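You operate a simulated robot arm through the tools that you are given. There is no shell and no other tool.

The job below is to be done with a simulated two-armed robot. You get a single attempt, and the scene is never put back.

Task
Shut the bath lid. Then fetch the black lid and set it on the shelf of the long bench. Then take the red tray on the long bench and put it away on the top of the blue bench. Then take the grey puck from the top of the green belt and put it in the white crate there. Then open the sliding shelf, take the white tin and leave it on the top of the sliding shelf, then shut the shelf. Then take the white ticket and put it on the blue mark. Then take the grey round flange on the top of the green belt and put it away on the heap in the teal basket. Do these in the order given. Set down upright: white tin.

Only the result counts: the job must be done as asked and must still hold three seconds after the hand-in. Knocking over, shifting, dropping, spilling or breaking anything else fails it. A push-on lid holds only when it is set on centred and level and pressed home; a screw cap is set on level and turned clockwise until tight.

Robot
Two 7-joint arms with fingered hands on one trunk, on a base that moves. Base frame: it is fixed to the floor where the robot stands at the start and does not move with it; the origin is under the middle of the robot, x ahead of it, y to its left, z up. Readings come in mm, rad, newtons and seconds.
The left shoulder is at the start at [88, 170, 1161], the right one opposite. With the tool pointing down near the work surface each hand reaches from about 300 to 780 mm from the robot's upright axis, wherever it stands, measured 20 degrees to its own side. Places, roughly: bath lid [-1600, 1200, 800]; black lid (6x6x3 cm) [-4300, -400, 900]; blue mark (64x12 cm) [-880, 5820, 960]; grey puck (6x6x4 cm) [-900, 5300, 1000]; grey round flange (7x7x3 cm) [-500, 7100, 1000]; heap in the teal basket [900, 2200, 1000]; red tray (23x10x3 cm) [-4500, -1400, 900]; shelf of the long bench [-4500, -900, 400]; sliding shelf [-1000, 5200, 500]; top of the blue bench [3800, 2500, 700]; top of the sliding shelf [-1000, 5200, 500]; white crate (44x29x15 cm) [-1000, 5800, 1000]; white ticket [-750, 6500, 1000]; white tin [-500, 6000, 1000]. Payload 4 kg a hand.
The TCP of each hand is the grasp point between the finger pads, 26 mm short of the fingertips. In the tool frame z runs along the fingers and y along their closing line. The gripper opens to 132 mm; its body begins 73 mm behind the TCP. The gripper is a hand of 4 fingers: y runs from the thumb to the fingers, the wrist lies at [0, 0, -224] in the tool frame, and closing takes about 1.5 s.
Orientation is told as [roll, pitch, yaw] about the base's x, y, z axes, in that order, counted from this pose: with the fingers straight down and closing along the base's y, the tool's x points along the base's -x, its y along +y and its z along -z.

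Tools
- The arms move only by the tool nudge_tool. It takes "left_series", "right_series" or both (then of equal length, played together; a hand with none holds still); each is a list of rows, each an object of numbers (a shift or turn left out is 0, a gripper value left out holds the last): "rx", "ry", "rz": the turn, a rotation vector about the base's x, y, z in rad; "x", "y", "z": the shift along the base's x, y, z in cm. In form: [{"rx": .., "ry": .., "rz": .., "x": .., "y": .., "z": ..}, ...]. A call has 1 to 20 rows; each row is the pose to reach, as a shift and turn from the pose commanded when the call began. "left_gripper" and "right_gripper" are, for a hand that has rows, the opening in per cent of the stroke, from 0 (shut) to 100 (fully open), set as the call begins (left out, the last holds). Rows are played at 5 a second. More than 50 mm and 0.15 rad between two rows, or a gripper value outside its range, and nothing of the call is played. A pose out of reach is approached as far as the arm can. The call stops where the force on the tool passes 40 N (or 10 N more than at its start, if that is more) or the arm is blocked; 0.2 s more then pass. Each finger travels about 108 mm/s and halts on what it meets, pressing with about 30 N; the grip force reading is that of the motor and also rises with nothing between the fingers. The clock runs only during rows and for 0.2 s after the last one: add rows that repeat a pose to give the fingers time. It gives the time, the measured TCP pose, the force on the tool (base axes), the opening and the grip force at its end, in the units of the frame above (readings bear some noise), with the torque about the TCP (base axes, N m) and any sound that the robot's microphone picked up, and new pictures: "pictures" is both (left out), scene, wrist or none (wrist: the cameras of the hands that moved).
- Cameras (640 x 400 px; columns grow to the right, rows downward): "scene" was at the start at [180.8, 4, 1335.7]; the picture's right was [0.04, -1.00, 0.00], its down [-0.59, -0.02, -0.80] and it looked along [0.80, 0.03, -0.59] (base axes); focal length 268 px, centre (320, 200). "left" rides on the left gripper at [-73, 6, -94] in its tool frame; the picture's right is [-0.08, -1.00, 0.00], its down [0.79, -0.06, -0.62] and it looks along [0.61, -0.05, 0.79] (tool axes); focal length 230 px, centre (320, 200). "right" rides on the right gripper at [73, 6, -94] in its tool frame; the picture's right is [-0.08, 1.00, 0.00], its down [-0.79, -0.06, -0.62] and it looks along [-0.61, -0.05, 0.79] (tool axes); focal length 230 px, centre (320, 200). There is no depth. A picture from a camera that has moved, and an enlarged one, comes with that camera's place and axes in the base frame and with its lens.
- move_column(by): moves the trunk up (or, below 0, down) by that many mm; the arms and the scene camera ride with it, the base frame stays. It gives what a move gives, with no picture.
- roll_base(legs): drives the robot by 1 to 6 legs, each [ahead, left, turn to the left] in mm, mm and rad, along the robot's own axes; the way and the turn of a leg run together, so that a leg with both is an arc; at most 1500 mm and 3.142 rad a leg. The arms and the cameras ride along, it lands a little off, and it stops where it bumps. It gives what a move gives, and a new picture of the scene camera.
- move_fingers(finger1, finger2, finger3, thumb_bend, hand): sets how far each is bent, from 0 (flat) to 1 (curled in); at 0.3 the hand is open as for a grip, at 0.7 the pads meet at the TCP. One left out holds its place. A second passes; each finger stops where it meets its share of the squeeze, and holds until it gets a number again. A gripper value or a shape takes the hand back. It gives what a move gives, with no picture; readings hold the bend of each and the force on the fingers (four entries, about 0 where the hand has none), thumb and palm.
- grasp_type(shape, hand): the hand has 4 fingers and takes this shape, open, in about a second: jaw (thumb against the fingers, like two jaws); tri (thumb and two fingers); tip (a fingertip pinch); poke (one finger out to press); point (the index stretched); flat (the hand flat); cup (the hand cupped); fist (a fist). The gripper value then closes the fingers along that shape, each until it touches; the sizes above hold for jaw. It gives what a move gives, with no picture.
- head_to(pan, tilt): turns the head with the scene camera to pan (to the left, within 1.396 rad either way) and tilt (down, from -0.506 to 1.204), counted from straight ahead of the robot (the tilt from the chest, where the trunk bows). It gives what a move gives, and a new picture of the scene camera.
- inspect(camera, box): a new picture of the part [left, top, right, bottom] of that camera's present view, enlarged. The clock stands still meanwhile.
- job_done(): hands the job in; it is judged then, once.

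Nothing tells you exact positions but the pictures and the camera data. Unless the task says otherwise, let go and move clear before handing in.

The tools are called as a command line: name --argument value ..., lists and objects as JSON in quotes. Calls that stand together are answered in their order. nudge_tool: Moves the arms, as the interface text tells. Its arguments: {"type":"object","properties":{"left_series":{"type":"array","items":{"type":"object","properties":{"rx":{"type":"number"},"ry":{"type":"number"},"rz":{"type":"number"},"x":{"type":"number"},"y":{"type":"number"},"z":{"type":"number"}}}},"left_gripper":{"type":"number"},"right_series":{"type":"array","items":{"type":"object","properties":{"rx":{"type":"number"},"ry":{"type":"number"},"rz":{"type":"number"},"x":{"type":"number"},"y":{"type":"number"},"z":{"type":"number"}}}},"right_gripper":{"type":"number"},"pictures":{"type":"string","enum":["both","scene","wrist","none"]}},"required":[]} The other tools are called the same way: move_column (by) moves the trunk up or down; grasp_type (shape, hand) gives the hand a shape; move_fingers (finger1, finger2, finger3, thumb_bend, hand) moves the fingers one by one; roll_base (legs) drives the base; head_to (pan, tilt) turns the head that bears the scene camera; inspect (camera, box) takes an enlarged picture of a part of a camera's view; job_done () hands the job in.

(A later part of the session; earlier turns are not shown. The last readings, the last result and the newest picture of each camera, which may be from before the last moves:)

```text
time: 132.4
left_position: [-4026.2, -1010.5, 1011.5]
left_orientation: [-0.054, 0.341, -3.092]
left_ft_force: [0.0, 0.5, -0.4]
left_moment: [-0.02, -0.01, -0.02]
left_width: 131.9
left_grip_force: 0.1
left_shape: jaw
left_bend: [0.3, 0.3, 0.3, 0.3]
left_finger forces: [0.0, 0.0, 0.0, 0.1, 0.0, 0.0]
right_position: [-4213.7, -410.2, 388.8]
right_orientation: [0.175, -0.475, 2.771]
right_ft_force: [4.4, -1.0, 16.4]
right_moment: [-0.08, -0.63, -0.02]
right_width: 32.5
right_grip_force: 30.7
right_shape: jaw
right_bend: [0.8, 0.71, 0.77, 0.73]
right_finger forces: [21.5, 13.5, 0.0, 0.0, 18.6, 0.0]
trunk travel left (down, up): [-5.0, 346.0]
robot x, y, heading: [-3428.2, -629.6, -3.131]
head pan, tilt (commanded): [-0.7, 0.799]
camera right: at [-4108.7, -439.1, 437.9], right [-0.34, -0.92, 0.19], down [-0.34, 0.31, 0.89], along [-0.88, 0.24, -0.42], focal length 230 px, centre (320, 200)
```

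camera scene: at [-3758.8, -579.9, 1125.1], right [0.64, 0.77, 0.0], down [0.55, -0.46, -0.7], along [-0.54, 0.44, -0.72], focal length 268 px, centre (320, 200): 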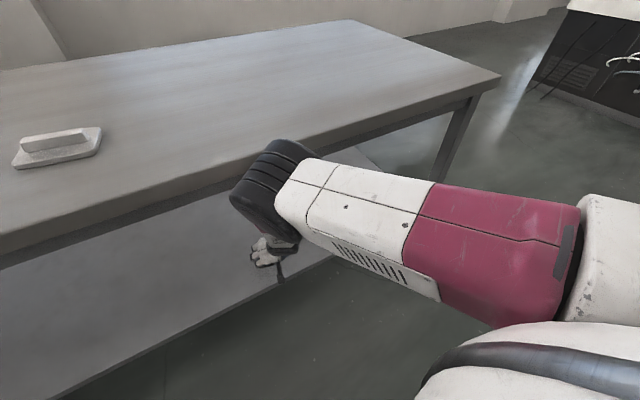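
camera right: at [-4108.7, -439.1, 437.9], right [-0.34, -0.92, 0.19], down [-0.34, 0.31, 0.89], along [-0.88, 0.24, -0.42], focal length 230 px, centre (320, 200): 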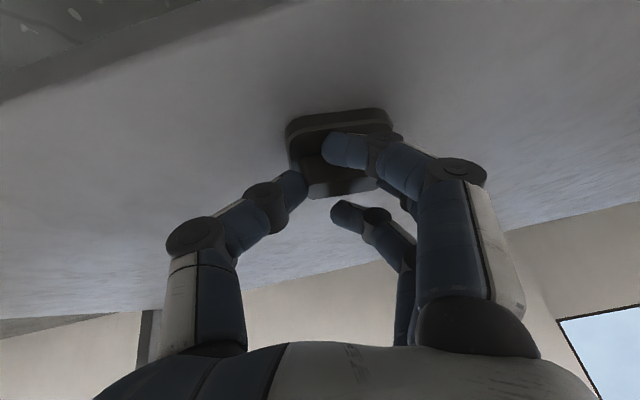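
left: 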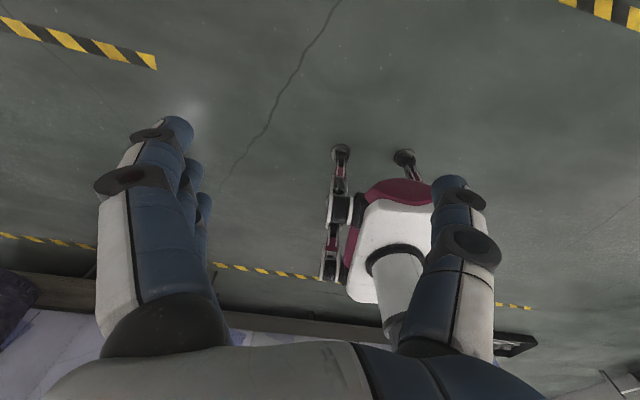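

Finger 1 is blocking the pivot; I'll lift that finger alone, then continue.

move_fingers --hand "right" --finger1 0.5 --finger3 0.6

inspect --camera "right" --box '[220, 70, 460, 220]'

```text
time: 133.4
left_position: [-4026.5, -1010.1, 1010.7]
left_orientation: [-0.049, 0.34, -3.093]
left_ft_force: [-0.1, -1.2, -0.6]
left_moment: [-0.03, 0.0, 0.04]
left_width: 132.0
left_grip_force: 0.0
left_shape: jaw
left_bend: [0.3, 0.3, 0.3, 0.3]
left_finger forces: [0.0, 0.1, 0.0, 0.0, 0.0, 0.1]
right_position: [-4211.9, -409.0, 387.0]
right_orientation: [0.174, -0.473, 2.771]
right_ft_force: [-3.7, 4.0, 12.6]
right_moment: [0.08, -0.2, 0.04]
right_width: 16.9
right_grip_force: 21.5
right_shape: fingers
right_bend: [0.82, 0.71, 0.6, 0.74]
right_finger forces: [10.7, 16.2, 0.1, 0.0, 15.9, 0.0]
trunk travel left (down, up): [-5.0, 346.0]
robot x, y, heading: [-3430.2, -629.5, -3.131]
head pan, tilt (commanded): [-0.7, 0.799]
```

```text
2.67 times, centred on (340, 145) of right
camera zoom: at [-4108.1, -438.5, 436.5], right [-0.35, -0.92, 0.19], down [-0.34, 0.31, 0.89], along [-0.88, 0.24, -0.42], focal length 614 px, centre (267, 347)
```

zoom: 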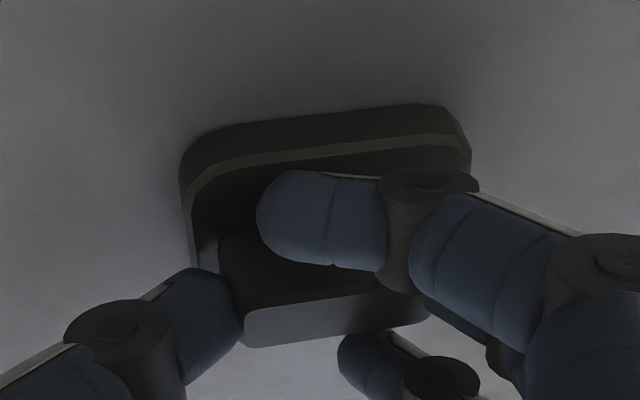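

I'll relieve the pressing force first, then open the hand.

nudge_tool --right_series '[{"z": 0.4, "x": 0.2}]' --pictures "wrist"

```text
time: 133.8
left_position: [-4027.5, -1010.5, 1010.5]
left_orientation: [-0.051, 0.343, -3.093]
left_ft_force: [0.1, 0.7, 0.1]
left_moment: [-0.02, 0.04, 0.0]
left_width: 131.8
left_grip_force: 0.1
left_shape: jaw
left_bend: [0.3, 0.3, 0.3, 0.3]
left_finger forces: [0.1, 0.0, 0.0, 0.0, 0.1, 0.0]
right_position: [-4208.1, -409.6, 388.4]
right_orientation: [0.174, -0.47, 2.772]
right_ft_force: [-2.4, 0.8, 6.9]
right_moment: [-0.02, -0.17, 0.04]
right_width: 18.8
right_grip_force: 19.0
right_shape: fingers
right_bend: [0.81, 0.71, 0.6, 0.74]
right_finger forces: [7.9, 16.7, 0.0, 0.0, 13.7, 0.0]
trunk travel left (down, up): [-5.0, 346.0]
robot x, y, heading: [-3429.1, -628.4, -3.123]
head pan, tilt (commanded): [-0.7, 0.799]
camera right: at [-4104.8, -439.4, 438.9], right [-0.35, -0.92, 0.19], down [-0.34, 0.31, 0.89], along [-0.87, 0.24, -0.42], focal length 230 px, centre (320, 200)
```

right: 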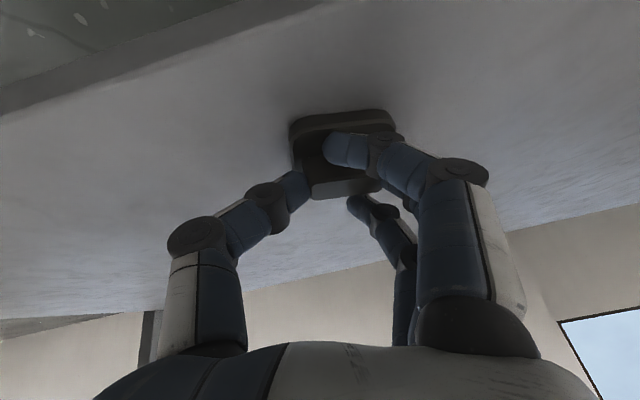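

Now open the hand to release the lid.

nudge_tool --right_series '[{"z": 0.0}, {"z": 0.0}, {"z": 0.0}, {"z": 0.0}]' --right_gripper 60 --pictures "wrist"

```text
time: 134.8
left_position: [-4026.3, -1010.6, 1010.7]
left_orientation: [-0.05, 0.341, -3.093]
left_ft_force: [0.1, 0.0, -0.4]
left_moment: [-0.01, -0.02, 0.03]
left_width: 132.0
left_grip_force: 0.1
left_shape: jaw
left_bend: [0.3, 0.3, 0.3, 0.3]
left_finger forces: [0.0, 0.0, 0.0, 0.0, 0.0, 0.0]
right_position: [-4209.3, -409.2, 390.0]
right_orientation: [0.173, -0.472, 2.773]
right_ft_force: [0.1, 0.7, -0.9]
right_moment: [0.05, -0.02, -0.01]
right_width: 78.6
right_grip_force: 0.1
right_shape: jaw
right_bend: [0.71, 0.71, 0.71, 0.71]
right_finger forces: [0.1, 0.0, 0.0, 0.0, 0.0, 0.0]
trunk travel left (down, up): [-5.0, 346.0]
robot x, y, heading: [-3428.9, -626.7, -3.133]
head pan, tilt (commanded): [-0.7, 0.799]
camera right: at [-4105.5, -439.1, 439.1], right [-0.35, -0.92, 0.19], down [-0.34, 0.31, 0.89], along [-0.87, 0.24, -0.42], focal length 230 px, centre (320, 200)
```

right: 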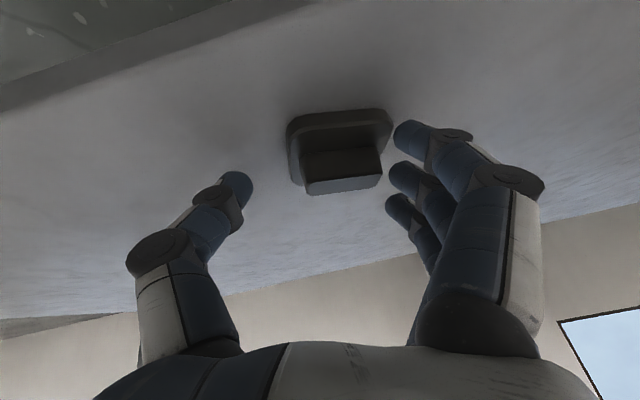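

Released. I'll lift the hand back along its axis and check the lid.

nudge_tool --right_series '[{"x": 2, "z": 3}, {"x": 4, "z": 6}]' --right_gripper 80 --pictures "wrist"

inspect --camera "right" --box '[180, 40, 480, 230]'

```text
time: 135.4
left_position: [-4026.5, -1010.0, 1010.3]
left_orientation: [-0.05, 0.342, -3.093]
left_ft_force: [-0.4, 0.0, -0.7]
left_moment: [-0.02, 0.0, -0.02]
left_width: 131.8
left_grip_force: 0.0
left_shape: jaw
left_bend: [0.3, 0.3, 0.3, 0.3]
left_finger forces: [0.0, 0.0, 0.0, 0.1, 0.1, 0.1]
right_position: [-4168.1, -403.2, 447.1]
right_orientation: [0.171, -0.469, 2.765]
right_ft_force: [0.4, 0.4, 0.0]
right_moment: [-0.03, 0.04, 0.03]
right_width: 105.6
right_grip_force: 0.1
right_shape: jaw
right_bend: [0.59, 0.59, 0.59, 0.55]
right_finger forces: [0.0, 0.1, 0.0, 0.0, 0.1, 0.1]
trunk travel left (down, up): [-5.0, 346.0]
robot x, y, heading: [-3429.0, -630.4, -3.128]
head pan, tilt (commanded): [-0.7, 0.799]
camera right: at [-4064.6, -433.3, 498.2], right [-0.36, -0.92, 0.18], down [-0.34, 0.31, 0.89], along [-0.87, 0.25, -0.42], focal length 230 px, centre (320, 200)
```

right: 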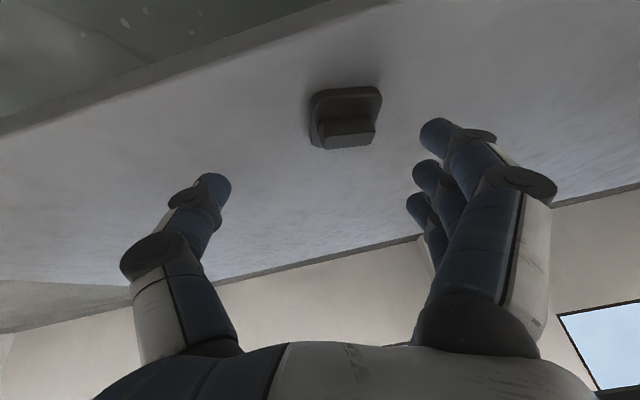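

```text
2.11 times, centred on (330, 135) of right
camera zoom: at [-4064.6, -433.3, 498.2], right [-0.36, -0.92, 0.18], down [-0.34, 0.31, 0.89], along [-0.87, 0.25, -0.42], focal length 484 px, centre (299, 337)
```

zoom: 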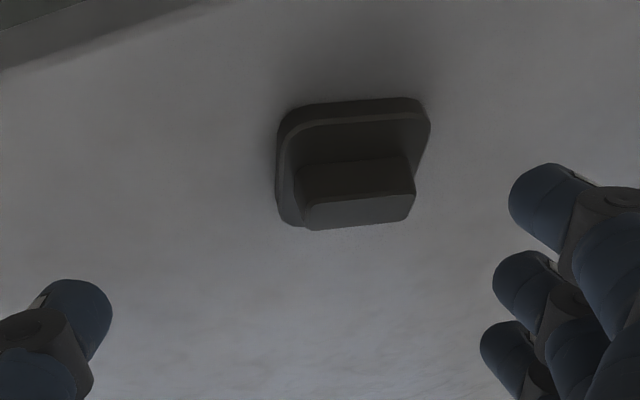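

The black lid rests flat on the shelf. Now I back out, raise the trunk and hands, and head to the red tray.

roll_base --legs '[[-450, 0, 0]]'

nudge_tool --right_series '[{"x": 4, "z": 5, "ry": -0.1}, {"x": 8, "z": 10, "ry": -0.2}, {"x": 10, "z": 15, "ry": -0.3}, {"x": 10, "z": 20, "ry": -0.4}, {"x": 10, "z": 25, "ry": -0.47}]' --pictures "none"

move_column --by 180

```text
time: 138.1
left_position: [-3577.5, -1007.3, 1010.9]
left_orientation: [-0.051, 0.343, -3.089]
left_ft_force: [0.4, 0.5, -0.1]
left_moment: [0.01, 0.02, 0.0]
left_width: 131.9
left_grip_force: 0.0
left_shape: jaw
left_bend: [0.3, 0.3, 0.3, 0.3]
left_finger forces: [0.0, 0.0, 0.0, 0.1, 0.1, 0.0]
right_position: [-3720.1, -401.3, 451.1]
right_orientation: [0.173, -0.473, 2.767]
right_ft_force: [-0.9, -0.1, 0.7]
right_moment: [-0.04, -0.03, 0.01]
right_width: 105.2
right_grip_force: 0.0
right_shape: jaw
right_bend: [0.59, 0.59, 0.59, 0.55]
right_finger forces: [0.1, 0.1, 0.1, 0.0, 0.0, 0.1]
trunk travel left (down, up): [-5.0, 346.0]
robot x, y, heading: [-2981.0, -619.8, -3.13]
head pan, tilt (commanded): [-0.7, 0.799]
camera scene: at [-3308.9, -574.9, 1125.6], right [0.63, 0.77, 0.0], down [0.55, -0.45, -0.7], along [-0.54, 0.44, -0.72], focal length 268 px, centre (320, 200)
```

scene: 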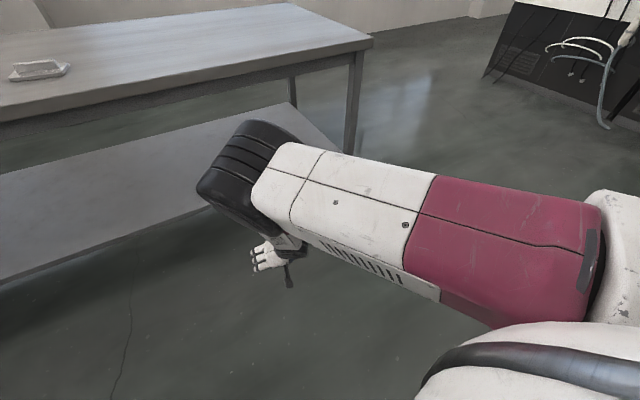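

```text
refused: row 1 steps farther than a row can; nothing moved
```

```text
time: 140.1
left_position: [-3578.0, -1005.6, 1189.3]
left_orientation: [-0.05, 0.342, -3.092]
left_ft_force: [0.0, -0.3, -1.0]
left_moment: [-0.02, -0.04, 0.01]
left_width: 131.8
left_grip_force: 0.0
left_shape: jaw
left_bend: [0.3, 0.3, 0.3, 0.3]
left_finger forces: [0.0, 0.0, 0.0, 0.0, 0.0, 0.0]
right_position: [-3720.8, -400.4, 629.6]
right_orientation: [0.17, -0.47, 2.769]
right_ft_force: [0.0, -0.1, -0.7]
right_moment: [-0.02, -0.01, 0.0]
right_width: 105.5
right_grip_force: 0.0
right_shape: jaw
right_bend: [0.59, 0.59, 0.59, 0.55]
right_finger forces: [0.1, 0.0, 0.1, 0.0, 0.0, 0.0]
trunk travel left (down, up): [-185.0, 166.0]
robot x, y, heading: [-2978.1, -622.5, -3.124]
head pan, tilt (commanded): [-0.7, 0.799]
```

I'll bring both hands back to a neutral carrying pose.

nudge_tool --right_series '[{"x": 1.69, "y": 0.76, "z": 4.11, "ry": -0.056}, {"x": 3.38, "y": 1.51, "z": 8.22, "ry": -0.111}, {"x": 5.07, "y": 2.27, "z": 12.3, "ry": -0.167}, {"x": 6.76, "y": 3.02, "z": 16.4, "ry": -0.222}, {"x": 8.45, "y": 3.78, "z": 20.5, "ry": -0.278}, {"x": 10.1, "y": 4.53, "z": 24.6, "ry": -0.333}, {"x": 11.8, "y": 5.29, "z": 28.7, "ry": -0.389}, {"x": 13.5, "y": 6.04, "z": 32.8, "ry": -0.444}, {"x": 15.2, "y": 6.8, "z": 37, "ry": -0.5}]' --left_series '[{"x": 0.11, "y": 0.93, "z": -2.1, "ry": 0.038}, {"x": 0.22, "y": 1.86, "z": -4.2, "ry": 0.076}, {"x": 0.33, "y": 2.8, "z": -6.3, "ry": 0.114}, {"x": 0.44, "y": 3.73, "z": -8.4, "ry": 0.152}, {"x": 0.55, "y": 4.66, "z": -10.5, "ry": 0.19}, {"x": 0.66, "y": 5.6, "z": -12.6, "ry": 0.228}, {"x": 0.77, "y": 6.5, "z": -14.7, "ry": 0.266}, {"x": 0.88, "y": 7.5, "z": -16.8, "ry": 0.304}, {"x": 1.0, "y": 8.4, "z": -18.9, "ry": 0.342}]' --pictures "none"

nudge_tool --right_series '[{"rz": 0.12}, {"rz": 0.24}, {"rz": 0.34}]' --right_gripper 100 --pictures "none"

head_to --pan 0.3 --tilt 0.5

```text
time: 142.1
left_position: [-3566.3, -921.1, 1002.2]
left_orientation: [-0.068, -0.003, -3.093]
left_ft_force: [-0.3, -0.1, 0.3]
left_moment: [-0.03, 0.05, -0.02]
left_width: 131.7
left_grip_force: 0.1
left_shape: jaw
left_bend: [0.3, 0.3, 0.3, 0.3]
left_finger forces: [0.0, 0.0, 0.1, 0.0, 0.0, 0.1]
right_position: [-3569.6, -335.1, 1000.9]
right_orientation: [-0.003, 0.0, 2.811]
right_ft_force: [-0.2, 0.0, 0.6]
right_moment: [0.0, 0.02, 0.01]
right_width: 105.2
right_grip_force: 0.0
right_shape: jaw
right_bend: [0.59, 0.59, 0.59, 0.55]
right_finger forces: [0.0, 0.0, 0.0, 0.0, 0.0, 0.0]
trunk travel left (down, up): [-185.0, 166.0]
robot x, y, heading: [-2981.6, -622.3, -3.132]
head pan, tilt (commanded): [-0.7, 0.799]
```

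```text
time: 142.9
left_position: [-3566.8, -923.3, 1002.4]
left_orientation: [-0.069, -0.002, -3.093]
left_ft_force: [-0.1, 0.1, 0.7]
left_moment: [0.04, 0.01, 0.01]
left_width: 131.8
left_grip_force: 0.1
left_shape: jaw
left_bend: [0.3, 0.3, 0.3, 0.3]
left_finger forces: [0.0, 0.0, 0.1, 0.0, 0.0, 0.0]
right_position: [-3568.6, -333.2, 1000.1]
right_orientation: [-0.004, 0.001, -3.132]
right_ft_force: [-0.8, -0.4, 0.0]
right_moment: [-0.02, -0.01, 0.0]
right_width: 131.8
right_grip_force: 0.1
right_shape: jaw
right_bend: [0.3, 0.3, 0.3, 0.3]
right_finger forces: [0.0, 0.0, 0.0, 0.1, 0.0, 0.1]
trunk travel left (down, up): [-185.0, 166.0]
robot x, y, heading: [-2978.1, -619.4, -3.123]
head pan, tilt (commanded): [-0.7, 0.799]
```

```text
time: 144.2
left_position: [-3568.0, -921.4, 1002.3]
left_orientation: [-0.069, -0.001, -3.091]
left_ft_force: [0.0, 0.6, 0.1]
left_moment: [0.01, 0.0, 0.0]
left_width: 131.8
left_grip_force: 0.0
left_shape: jaw
left_bend: [0.3, 0.3, 0.3, 0.3]
left_finger forces: [0.1, 0.0, 0.0, 0.0, 0.1, 0.1]
right_position: [-3569.8, -332.9, 999.4]
right_orientation: [-0.002, 0.0, -3.135]
right_ft_force: [0.2, 0.2, -0.6]
right_moment: [-0.01, -0.02, -0.02]
right_width: 131.8
right_grip_force: 0.0
right_shape: jaw
right_bend: [0.3, 0.3, 0.3, 0.3]
right_finger forces: [0.0, 0.0, 0.1, 0.0, 0.0, 0.1]
trunk travel left (down, up): [-185.0, 166.0]
robot x, y, heading: [-2981.0, -623.8, -3.125]
head pan, tilt (commanded): [0.3, 0.499]
camera scene: at [-3153.9, -651.4, 1358.3], right [-0.31, 0.95, 0.0], down [0.46, 0.15, -0.88], along [-0.83, -0.27, -0.48], focal length 268 px, centre (320, 200)
```

scene: 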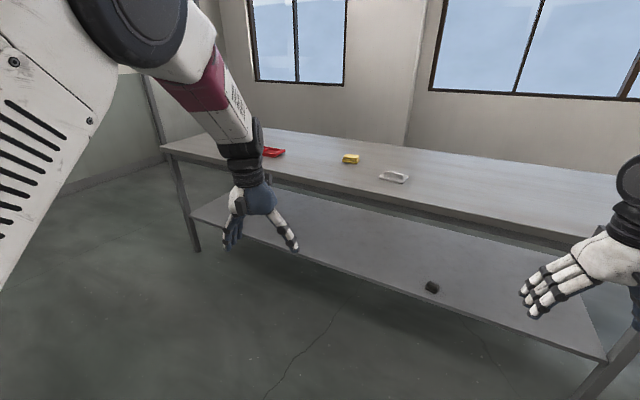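

Black lid sits safely on the shelf. Now I align with the bench and slide over to the red tray.

roll_base --legs '[[0, 0, -0.19], [289, 1250, 0]]'

head_to --pan -0.1 --tilt 0.6

```text
time: 156.1
left_position: [-4105.5, -1992.5, 1001.4]
left_orientation: [-0.069, 0.0, 3.014]
left_ft_force: [-0.2, 0.3, -0.6]
left_moment: [0.02, -0.02, 0.01]
left_width: 131.8
left_grip_force: 0.2
left_shape: jaw
left_bend: [0.3, 0.3, 0.3, 0.3]
left_finger forces: [0.1, 0.0, 0.0, 0.0, 0.0, 0.1]
right_position: [-4004.5, -1411.9, 999.6]
right_orientation: [-0.003, 0.001, 2.976]
right_ft_force: [-0.8, 0.6, 1.0]
right_moment: [0.01, -0.01, 0.0]
right_width: 131.7
right_grip_force: 0.0
right_shape: jaw
right_bend: [0.3, 0.3, 0.3, 0.3]
right_finger forces: [0.0, 0.1, 0.0, 0.1, 0.0, 0.1]
trunk travel left (down, up): [-185.0, 166.0]
robot x, y, heading: [-3475.5, -1800.2, 2.978]
head pan, tilt (commanded): [0.3, 0.499]
camera scene: at [-3651.5, -1798.2, 1358.3], right [-0.14, 0.99, 0.0], down [0.47, 0.07, -0.88], along [-0.87, -0.12, -0.48], focal length 268 px, centre (320, 200)
```

scene: 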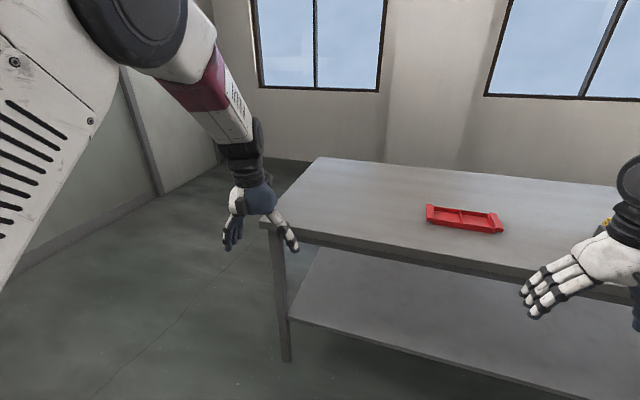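

```text
time: 156.9
left_position: [-4104.9, -1992.1, 1001.3]
left_orientation: [-0.069, 0.0, 3.013]
left_ft_force: [0.5, 0.1, -0.2]
left_moment: [-0.02, -0.02, 0.02]
left_width: 132.2
left_grip_force: 0.1
left_shape: jaw
left_bend: [0.3, 0.3, 0.3, 0.3]
left_finger forces: [0.0, 0.1, 0.1, 0.0, 0.0, 0.0]
right_position: [-4005.0, -1413.1, 998.6]
right_orientation: [-0.005, -0.001, 2.973]
right_ft_force: [-0.6, 0.3, 0.1]
right_moment: [-0.03, -0.01, 0.05]
right_width: 131.6
right_grip_force: 0.0
right_shape: jaw
right_bend: [0.3, 0.3, 0.3, 0.3]
right_finger forces: [0.1, 0.0, 0.1, 0.0, 0.0, 0.0]
trunk travel left (down, up): [-185.0, 166.0]
robot x, y, heading: [-3474.6, -1800.0, 2.975]
head pan, tilt (commanded): [-0.099, 0.6]
camera scene: at [-3646.8, -1762.8, 1349.3], right [0.26, 0.97, 0.0], down [0.55, -0.15, -0.83], along [-0.8, 0.21, -0.56], focal length 268 px, centre (320, 200)
```

scene: 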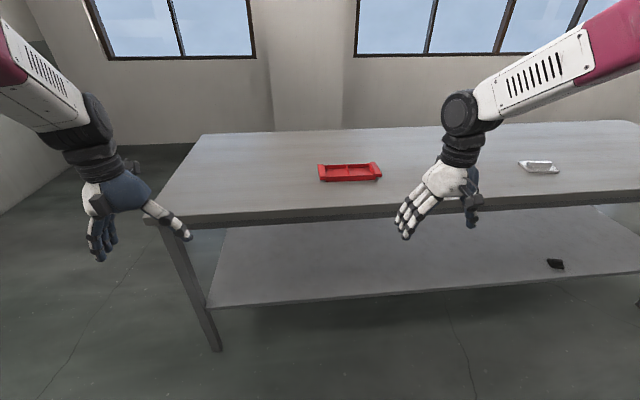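

inspect --camera "scene" --box '[290, 140, 410, 215]'

roll_base --legs '[[400, 60, 0]]'

```text
5.33 times, centred on (350, 178) of scene
camera zoom: at [-3646.8, -1762.8, 1349.3], right [0.26, 0.97, 0.0], down [0.55, -0.15, -0.83], along [-0.8, 0.21, -0.56], focal length 1431 px, centre (160, 320)
```

zoom: 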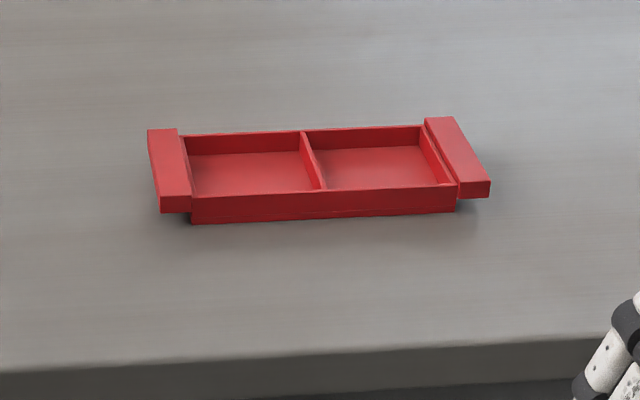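

```text
time: 159.4
left_position: [-4509.5, -1987.8, 1002.2]
left_orientation: [-0.068, 0.0, 3.017]
left_ft_force: [0.0, 0.0, 0.0]
left_moment: [-0.02, 0.0, 0.0]
left_width: 132.0
left_grip_force: 0.1
left_shape: jaw
left_bend: [0.3, 0.3, 0.3, 0.3]
left_finger forces: [0.0, 0.1, 0.0, 0.0, 0.1, 0.0]
right_position: [-4410.9, -1407.9, 998.9]
right_orientation: [-0.003, 0.0, 2.975]
right_ft_force: [0.4, -0.1, 0.0]
right_moment: [0.0, 0.0, -0.02]
right_width: 131.9
right_grip_force: 0.1
right_shape: jaw
right_bend: [0.3, 0.3, 0.3, 0.3]
right_finger forces: [0.0, 0.0, 0.1, 0.1, 0.0, 0.1]
trunk travel left (down, up): [-185.0, 166.0]
robot x, y, heading: [-3882.1, -1794.5, 2.981]
head pan, tilt (commanded): [-0.099, 0.6]
camera scene: at [-4052.8, -1757.6, 1349.2], right [0.26, 0.97, 0.0], down [0.55, -0.15, -0.82], along [-0.8, 0.21, -0.57], focal length 268 px, centre (320, 200)
```

scene: 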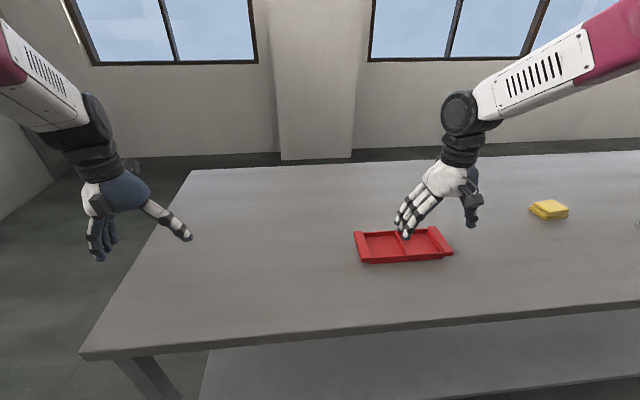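

The tray is empty with two compartments, a central divider and end bars. I plan to pinch the central divider (balanced grip). Moving the right hand above the divider.

nudge_tool --right_series '[{"x": -4.1, "y": -0.9, "z": -1.5, "rz": 0.01}, {"x": -8.2, "y": -1.8, "z": -3, "rz": 0.01}]' --right_gripper 60 --pictures "wrist"

```text
time: 160.0
left_position: [-4512.0, -1986.3, 1001.1]
left_orientation: [-0.067, -0.001, 3.016]
left_ft_force: [0.0, 0.0, 0.3]
left_moment: [-0.04, 0.01, 0.03]
left_width: 131.9
left_grip_force: 0.0
left_shape: jaw
left_bend: [0.3, 0.3, 0.3, 0.3]
left_finger forces: [0.1, 0.1, 0.0, 0.0, 0.0, 0.0]
right_position: [-4494.0, -1426.4, 968.4]
right_orientation: [-0.003, -0.001, 2.984]
right_ft_force: [-0.5, 0.6, 0.3]
right_moment: [-0.02, -0.02, -0.02]
right_width: 79.7
right_grip_force: 0.1
right_shape: jaw
right_bend: [0.71, 0.71, 0.71, 0.7]
right_finger forces: [0.1, 0.0, 0.0, 0.0, 0.0, 0.0]
trunk travel left (down, up): [-185.0, 166.0]
robot x, y, heading: [-3876.3, -1794.4, 2.984]
head pan, tilt (commanded): [-0.099, 0.6]
camera right: at [-4423.1, -1443.3, 1061.8], right [-0.23, -0.97, 0.0], down [-0.77, 0.18, 0.62], along [-0.6, 0.15, -0.79], focal length 230 px, centre (320, 200)
```

right: 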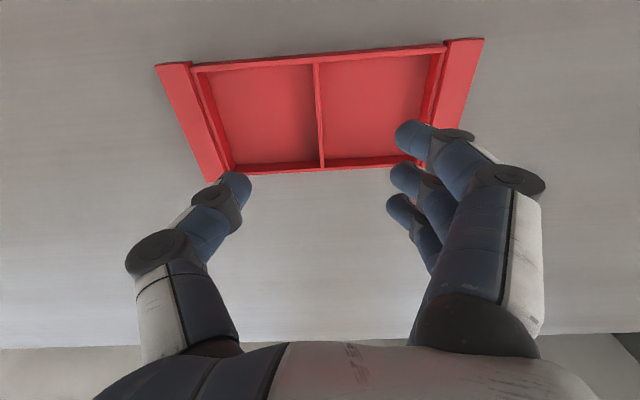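

nudge_tool --right_series '[{"x": 0.9, "z": -3}, {"x": 0.9, "z": -6}, {"x": 0.9, "z": -8}]' --pictures "wrist"

```text
time: 160.8
left_position: [-4510.6, -1987.7, 1001.2]
left_orientation: [-0.068, 0.001, 3.016]
left_ft_force: [-0.9, 0.3, -0.1]
left_moment: [0.01, 0.02, -0.03]
left_width: 131.8
left_grip_force: 0.0
left_shape: jaw
left_bend: [0.3, 0.3, 0.3, 0.3]
left_finger forces: [0.1, 0.0, 0.0, 0.0, 0.1, 0.1]
right_position: [-4484.4, -1424.9, 888.9]
right_orientation: [-0.003, -0.001, 2.985]
right_ft_force: [-0.7, -0.1, -1.1]
right_moment: [0.01, 0.02, 0.0]
right_width: 79.9
right_grip_force: 0.1
right_shape: jaw
right_bend: [0.71, 0.71, 0.71, 0.7]
right_finger forces: [0.0, 0.0, 0.0, 0.1, 0.1, 0.1]
trunk travel left (down, up): [-185.0, 166.0]
robot x, y, heading: [-3885.3, -1798.1, 2.984]
head pan, tilt (commanded): [-0.099, 0.6]
camera right: at [-4413.3, -1442.4, 982.6], right [-0.23, -0.97, 0.0], down [-0.77, 0.18, 0.62], along [-0.6, 0.15, -0.79], focal length 230 px, centre (320, 200)
```

right: 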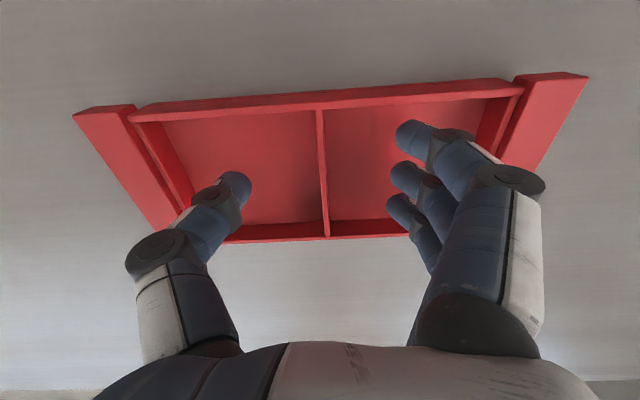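

nudge_tool --right_series '[{"z": -0.7}, {"z": -0.7}]' --pictures "none"

nudge_tool --right_series '[{"z": 0}, {"z": 0}, {"z": 0}, {"z": 0}, {"z": 0}, {"z": 0}]' --right_gripper 0 --pictures "wrist"

```text
time: 161.4
left_position: [-4509.9, -1987.6, 1002.0]
left_orientation: [-0.068, 0.001, 3.016]
left_ft_force: [-0.4, 0.1, 1.1]
left_moment: [0.03, 0.03, -0.01]
left_width: 132.2
left_grip_force: 0.1
left_shape: jaw
left_bend: [0.3, 0.3, 0.3, 0.3]
left_finger forces: [0.1, 0.0, 0.0, 0.1, 0.0, 0.0]
right_position: [-4484.2, -1424.7, 882.3]
right_orientation: [-0.003, -0.002, 2.985]
right_ft_force: [0.7, -0.8, 2.0]
right_moment: [-0.19, -0.01, 0.03]
right_width: 79.7
right_grip_force: 0.2
right_shape: jaw
right_bend: [0.71, 0.71, 0.71, 0.7]
right_finger forces: [1.5, 1.0, 0.5, 0.0, 0.0, 0.0]
trunk travel left (down, up): [-185.0, 166.0]
robot x, y, heading: [-3880.4, -1793.9, 2.982]
head pan, tilt (commanded): [-0.099, 0.6]
```

```text
time: 162.8
left_position: [-4511.3, -1987.6, 1001.7]
left_orientation: [-0.07, -0.001, 3.015]
left_ft_force: [0.9, 0.1, 0.8]
left_moment: [-0.03, -0.02, -0.01]
left_width: 131.7
left_grip_force: 0.1
left_shape: jaw
left_bend: [0.3, 0.3, 0.3, 0.3]
left_finger forces: [0.0, 0.0, 0.1, 0.1, 0.1, 0.0]
right_position: [-4484.7, -1426.1, 882.3]
right_orientation: [-0.004, -0.002, 2.984]
right_ft_force: [1.0, -1.0, 0.1]
right_moment: [-0.11, 0.03, 0.02]
right_width: 13.6
right_grip_force: 30.2
right_shape: jaw
right_bend: [0.75, 0.75, 0.75, 0.74]
right_finger forces: [5.0, 4.9, 5.7, 0.1, 15.2, 0.0]
trunk travel left (down, up): [-185.0, 166.0]
robot x, y, heading: [-3882.4, -1796.4, 2.979]
head pan, tilt (commanded): [-0.099, 0.6]
camera right: at [-4413.2, -1442.8, 975.9], right [-0.23, -0.97, 0.0], down [-0.77, 0.18, 0.62], along [-0.6, 0.15, -0.79], focal length 230 px, centre (320, 200)
```

right: 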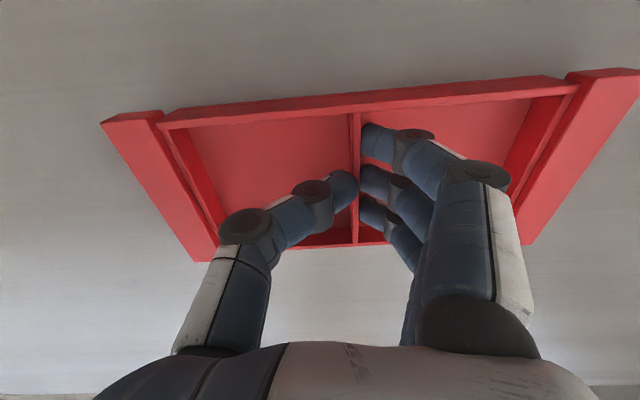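

The divider is gripped. Lift a little to test.

nudge_tool --right_series '[{"z": 0.5}, {"z": 1.5}, {"z": 3}, {"z": 3}]'

```text
time: 163.8
left_position: [-4511.0, -1987.2, 1001.1]
left_orientation: [-0.068, 0.0, 3.015]
left_ft_force: [0.2, -0.2, -0.2]
left_moment: [0.01, 0.03, -0.01]
left_width: 131.9
left_grip_force: 0.0
left_shape: jaw
left_bend: [0.3, 0.3, 0.3, 0.3]
left_finger forces: [0.0, 0.0, 0.0, 0.1, 0.1, 0.0]
right_position: [-4483.7, -1426.3, 911.7]
right_orientation: [-0.003, 0.0, 2.986]
right_ft_force: [-0.5, 1.0, 0.1]
right_moment: [-0.03, 0.01, -0.02]
right_width: 13.4
right_grip_force: 30.4
right_shape: jaw
right_bend: [0.75, 0.75, 0.75, 0.74]
right_finger forces: [5.1, 4.9, 5.6, 0.0, 15.7, 0.1]
trunk travel left (down, up): [-185.0, 166.0]
robot x, y, heading: [-3880.7, -1799.2, 2.982]
head pan, tilt (commanded): [-0.099, 0.6]
camera scene: at [-4052.5, -1757.5, 1349.2], right [0.26, 0.97, 0.0], down [0.55, -0.15, -0.82], along [-0.8, 0.21, -0.57], focal length 268 px, centre (320, 200)
camera right: at [-4413.2, -1442.9, 1005.4], right [-0.23, -0.97, 0.0], down [-0.77, 0.18, 0.62], along [-0.6, 0.15, -0.79], focal length 230 px, centre (320, 200)
```

scene: 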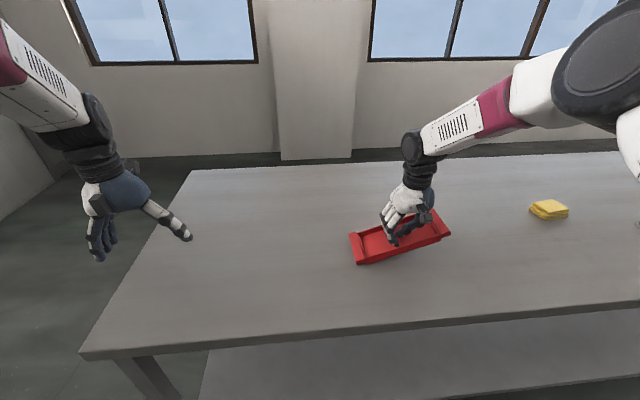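
right: 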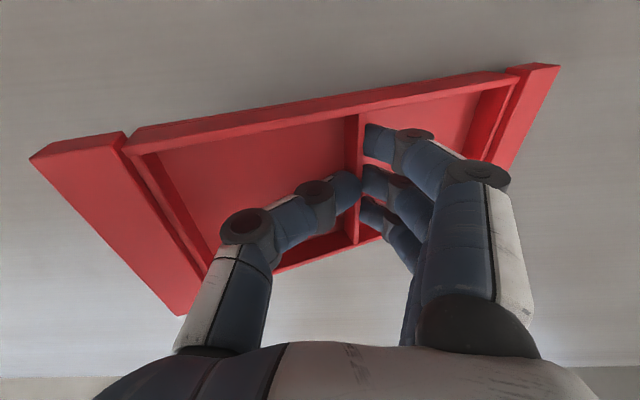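

The tray tilts when held by the divider. I'll set it back down and use a wider, more stable grip across its 10 cm width.

nudge_tool --right_series '[{"z": -1}, {"z": -2}, {"z": -2.8}]' --pictures "none"

nudge_tool --right_series '[{"z": 0}, {"z": 0}, {"z": 0}, {"z": 0}]' --right_gripper 50 --pictures "wrist"

```text
time: 164.6
left_position: [-4511.1, -1987.5, 1001.8]
left_orientation: [-0.07, 0.001, 3.016]
left_ft_force: [0.6, 0.3, -0.3]
left_moment: [0.01, -0.04, 0.0]
left_width: 131.7
left_grip_force: 0.1
left_shape: jaw
left_bend: [0.3, 0.3, 0.3, 0.3]
left_finger forces: [0.0, 0.0, 0.1, 0.0, 0.0, 0.0]
right_position: [-4483.8, -1426.5, 883.8]
right_orientation: [-0.005, -0.001, 2.986]
right_ft_force: [0.1, -0.2, -0.1]
right_moment: [-0.09, -0.01, 0.02]
right_width: 13.3
right_grip_force: 29.3
right_shape: jaw
right_bend: [0.75, 0.75, 0.75, 0.73]
right_finger forces: [6.1, 5.8, 6.4, 0.0, 18.5, 0.0]
trunk travel left (down, up): [-185.0, 166.0]
robot x, y, heading: [-3878.4, -1793.6, 2.982]
head pan, tilt (commanded): [-0.099, 0.6]
```

```text
time: 165.6
left_position: [-4510.7, -1987.3, 1001.6]
left_orientation: [-0.068, 0.0, 3.016]
left_ft_force: [1.1, 0.4, 0.3]
left_moment: [0.03, 0.01, -0.02]
left_width: 131.8
left_grip_force: 0.1
left_shape: jaw
left_bend: [0.3, 0.3, 0.3, 0.3]
left_finger forces: [0.0, 0.0, 0.1, 0.0, 0.1, 0.1]
right_position: [-4483.6, -1425.2, 883.7]
right_orientation: [-0.004, 0.0, 2.985]
right_ft_force: [-0.1, -0.3, -0.3]
right_moment: [-0.03, -0.01, -0.01]
right_width: 65.5
right_grip_force: 0.2
right_shape: jaw
right_bend: [0.73, 0.73, 0.73, 0.7]
right_finger forces: [0.0, 0.0, 0.0, 0.0, 0.2, 0.0]
trunk travel left (down, up): [-185.0, 166.0]
robot x, y, heading: [-3880.5, -1794.1, 2.982]
head pan, tilt (commanded): [-0.099, 0.6]
camera right: at [-4412.9, -1443.0, 977.8], right [-0.23, -0.97, 0.0], down [-0.77, 0.18, 0.62], along [-0.6, 0.15, -0.79], focal length 230 px, centre (320, 200)
```

right: 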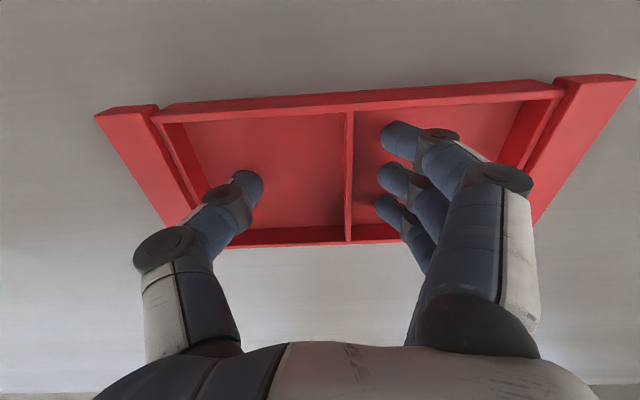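

Tray is flat again. I'll raise the hand and try turning it 90° for a grip across the width.

nudge_tool --right_series '[{"z": 4}, {"z": 8}, {"z": 12}]' --right_gripper 100 --pictures "none"

nudge_tool --right_series '[{"rz": -0.14}, {"rz": -0.28}, {"rz": -0.42}, {"rz": -0.56}, {"rz": -0.7}, {"rz": -0.84}, {"rz": -0.98}, {"rz": -1.12}, {"rz": -1.26}, {"rz": -1.4}, {"rz": -1.57}]'

```text
time: 166.4
left_position: [-4510.9, -1987.5, 1002.9]
left_orientation: [-0.068, -0.002, 3.015]
left_ft_force: [-0.2, -0.4, 0.3]
left_moment: [0.01, -0.01, 0.01]
left_width: 132.1
left_grip_force: 0.1
left_shape: jaw
left_bend: [0.3, 0.3, 0.3, 0.3]
left_finger forces: [0.0, 0.1, 0.0, 0.0, 0.0, 0.0]
right_position: [-4484.0, -1426.3, 1005.1]
right_orientation: [-0.005, -0.004, 2.986]
right_ft_force: [-0.1, 0.0, 0.9]
right_moment: [0.05, -0.02, -0.01]
right_width: 131.8
right_grip_force: 0.1
right_shape: jaw
right_bend: [0.3, 0.3, 0.3, 0.3]
right_finger forces: [0.0, 0.1, 0.0, 0.0, 0.0, 0.1]
trunk travel left (down, up): [-185.0, 166.0]
robot x, y, heading: [-3876.2, -1795.5, 2.987]
head pan, tilt (commanded): [-0.099, 0.6]
```

```text
refused: row 11 steps farther than a row can; nothing moved
```

nudge_tool --right_series '[{"rz": -0.14}, {"rz": -0.28}, {"rz": -0.42}, {"rz": -0.56}, {"rz": -0.7}, {"rz": -0.84}, {"rz": -0.98}, {"rz": -1.12}, {"rz": -1.26}, {"rz": -1.4}, {"rz": -1.54}]'

```text
time: 168.8
left_position: [-4510.8, -1987.0, 1001.0]
left_orientation: [-0.068, 0.0, 3.018]
left_ft_force: [-0.2, -0.4, 0.5]
left_moment: [0.01, -0.01, 0.01]
left_width: 131.8
left_grip_force: 0.0
left_shape: jaw
left_bend: [0.3, 0.3, 0.3, 0.3]
left_finger forces: [0.0, 0.1, 0.0, 0.0, 0.0, 0.0]
right_position: [-4483.9, -1426.5, 1005.0]
right_orientation: [-0.002, -0.001, 1.442]
right_ft_force: [0.3, -0.1, 0.5]
right_moment: [0.03, 0.01, 0.01]
right_width: 131.7
right_grip_force: 0.0
right_shape: jaw
right_bend: [0.3, 0.3, 0.3, 0.3]
right_finger forces: [0.0, 0.0, 0.0, 0.0, 0.0, 0.0]
trunk travel left (down, up): [-185.0, 166.0]
robot x, y, heading: [-3879.8, -1795.7, 2.98]
head pan, tilt (commanded): [-0.099, 0.6]
camera scene: at [-4052.3, -1757.6, 1349.2], right [0.26, 0.97, 0.0], down [0.55, -0.15, -0.83], along [-0.8, 0.21, -0.56], focal length 268 px, centre (320, 200)
camera right: at [-4499.6, -1497.4, 1097.9], right [-0.98, 0.2, 0.0], down [0.16, 0.77, 0.62], along [0.13, 0.6, -0.79], focal length 230 px, centre (320, 200)
```

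scene: 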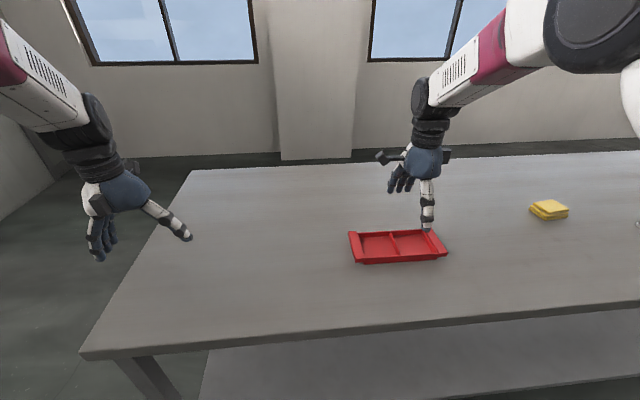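
right: 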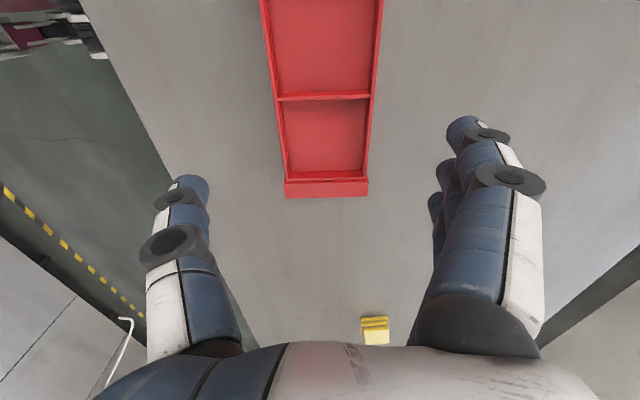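

The 90° turn works. Tray centre is about (-4490, -1443). I'll centre over it and lower.

nudge_tool --right_series '[{"x": -0.6, "y": -1.7, "z": -3, "rz": -0.03}, {"x": -0.6, "y": -1.7, "z": -7, "rz": -0.03}, {"x": -0.6, "y": -1.7, "z": -10, "rz": -0.03}]' --pictures "wrist"

```text
time: 169.6
left_position: [-4511.2, -1987.5, 1001.5]
left_orientation: [-0.067, 0.0, 3.015]
left_ft_force: [0.4, 0.3, 0.9]
left_moment: [0.0, 0.0, 0.02]
left_width: 131.9
left_grip_force: 0.1
left_shape: jaw
left_bend: [0.3, 0.3, 0.3, 0.3]
left_finger forces: [0.0, 0.1, 0.1, 0.0, 0.0, 0.0]
right_position: [-4491.8, -1443.0, 904.1]
right_orientation: [-0.003, 0.001, 1.416]
right_ft_force: [0.1, 0.4, 0.0]
right_moment: [0.01, -0.03, 0.05]
right_width: 132.2
right_grip_force: 0.1
right_shape: jaw
right_bend: [0.3, 0.3, 0.3, 0.3]
right_finger forces: [0.0, 0.0, 0.0, 0.0, 0.0, 0.1]
trunk travel left (down, up): [-185.0, 166.0]
robot x, y, heading: [-3882.5, -1794.1, 2.981]
head pan, tilt (commanded): [-0.099, 0.6]
camera right: at [-4509.2, -1513.7, 997.7], right [-0.97, 0.23, 0.0], down [0.18, 0.77, 0.62], along [0.15, 0.6, -0.79], focal length 230 px, centre (320, 200)
```

right: 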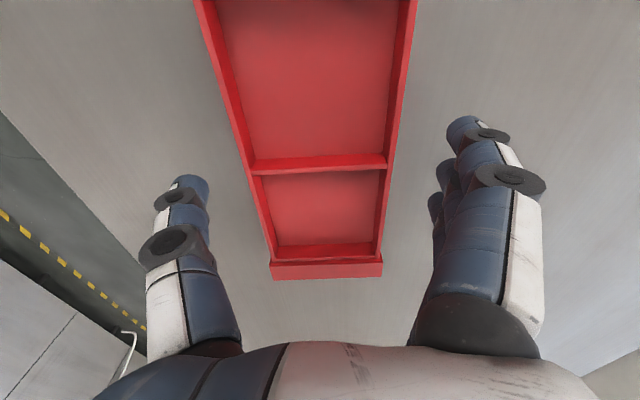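

nudge_tool --right_series '[{"z": -0.8}, {"z": -1.6}, {"z": -2.2}]' --pictures "wrist"

```text
time: 170.4
left_position: [-4510.0, -1987.3, 1002.0]
left_orientation: [-0.068, 0.0, 3.017]
left_ft_force: [-0.3, 0.1, 0.6]
left_moment: [0.02, 0.03, -0.04]
left_width: 131.5
left_grip_force: 0.0
left_shape: jaw
left_bend: [0.3, 0.3, 0.3, 0.3]
left_finger forces: [0.0, 0.0, 0.1, 0.0, 0.0, 0.0]
right_position: [-4490.4, -1443.2, 880.7]
right_orientation: [-0.003, 0.0, 1.416]
right_ft_force: [-0.5, -0.2, 0.0]
right_moment: [-0.01, 0.0, 0.03]
right_width: 131.7
right_grip_force: 0.1
right_shape: jaw
right_bend: [0.3, 0.3, 0.3, 0.3]
right_finger forces: [0.0, 0.0, 0.0, 0.0, 0.1, 0.0]
trunk travel left (down, up): [-185.0, 166.0]
robot x, y, heading: [-3879.3, -1794.5, 2.982]
head pan, tilt (commanded): [-0.099, 0.6]
camera right: at [-4507.7, -1514.0, 975.3], right [-0.97, 0.23, 0.0], down [0.18, 0.77, 0.62], along [0.15, 0.6, -0.79], focal length 230 px, centre (320, 200)
```

right: 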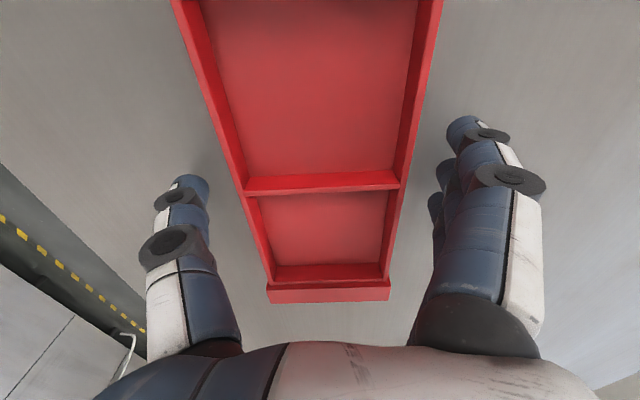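

nudge_tool --right_series '[{"z": -0.4}, {"z": -0.4}, {"z": -0.4}, {"z": -0.4}, {"z": -0.4}, {"z": -0.4}]' --right_gripper 0 --pictures "wrist"

```text
time: 171.8
left_position: [-4510.4, -1987.6, 1001.7]
left_orientation: [-0.068, -0.001, 3.015]
left_ft_force: [-0.2, -0.1, 0.6]
left_moment: [-0.04, -0.03, -0.03]
left_width: 132.0
left_grip_force: 0.1
left_shape: jaw
left_bend: [0.3, 0.3, 0.3, 0.3]
left_finger forces: [0.0, 0.0, 0.0, 0.1, 0.0, 0.0]
right_position: [-4490.6, -1442.8, 879.2]
right_orientation: [-0.004, -0.001, 1.415]
right_ft_force: [1.8, 0.3, 2.2]
right_moment: [-0.01, -0.01, 0.01]
right_width: 88.3
right_grip_force: 29.7
right_shape: jaw
right_bend: [0.69, 0.7, 0.7, 0.66]
right_finger forces: [8.8, 8.8, 8.9, 0.0, 27.5, 0.0]
trunk travel left (down, up): [-185.0, 166.0]
robot x, y, heading: [-3882.4, -1795.9, 2.985]
head pan, tilt (commanded): [-0.099, 0.6]
camera right: at [-4507.3, -1514.0, 972.2], right [-0.97, 0.23, 0.0], down [0.18, 0.77, 0.62], along [0.15, 0.6, -0.79], focal length 230 px, centre (320, 200)
```

right: 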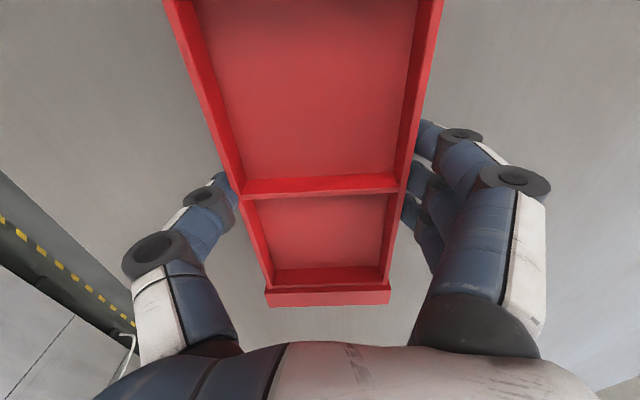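

Firm symmetric grip (8.8 N per finger, 27.5 N thumb). Lifting to test.

nudge_tool --right_series '[{"z": 0.5}, {"z": 2}, {"z": 4}, {"z": 4}]'

```text
time: 172.8
left_position: [-4510.1, -1987.6, 1000.6]
left_orientation: [-0.067, 0.001, 3.017]
left_ft_force: [0.5, -0.9, -0.5]
left_moment: [0.02, -0.01, -0.01]
left_width: 131.9
left_grip_force: 0.1
left_shape: jaw
left_bend: [0.3, 0.3, 0.3, 0.3]
left_finger forces: [0.0, 0.1, 0.1, 0.1, 0.0, 0.0]
right_position: [-4489.3, -1442.5, 918.1]
right_orientation: [-0.004, 0.001, 1.415]
right_ft_force: [-0.7, -0.6, -1.7]
right_moment: [0.0, 0.01, -0.04]
right_width: 88.0
right_grip_force: 29.8
right_shape: jaw
right_bend: [0.69, 0.7, 0.7, 0.66]
right_finger forces: [9.0, 9.1, 9.2, 0.1, 27.3, 0.0]
trunk travel left (down, up): [-185.0, 166.0]
robot x, y, heading: [-3879.3, -1795.8, 2.985]
head pan, tilt (commanded): [-0.099, 0.6]
camera scene: at [-4052.6, -1757.5, 1349.1], right [0.26, 0.97, 0.0], down [0.55, -0.15, -0.82], along [-0.8, 0.21, -0.57], focal length 268 px, centre (320, 200)
camera right: at [-4508.0, -1513.3, 1011.3], right [-0.97, 0.23, 0.0], down [0.18, 0.77, 0.62], along [0.15, 0.6, -0.79], focal length 230 px, centre (320, 200)
```

scene: 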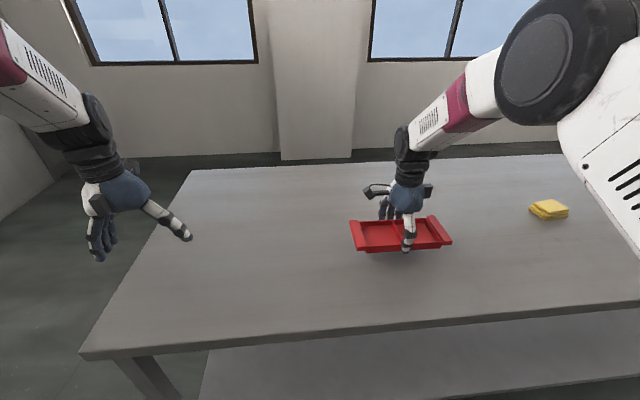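
right: 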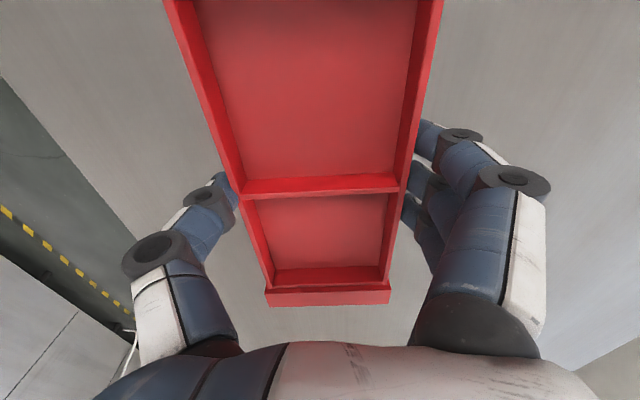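

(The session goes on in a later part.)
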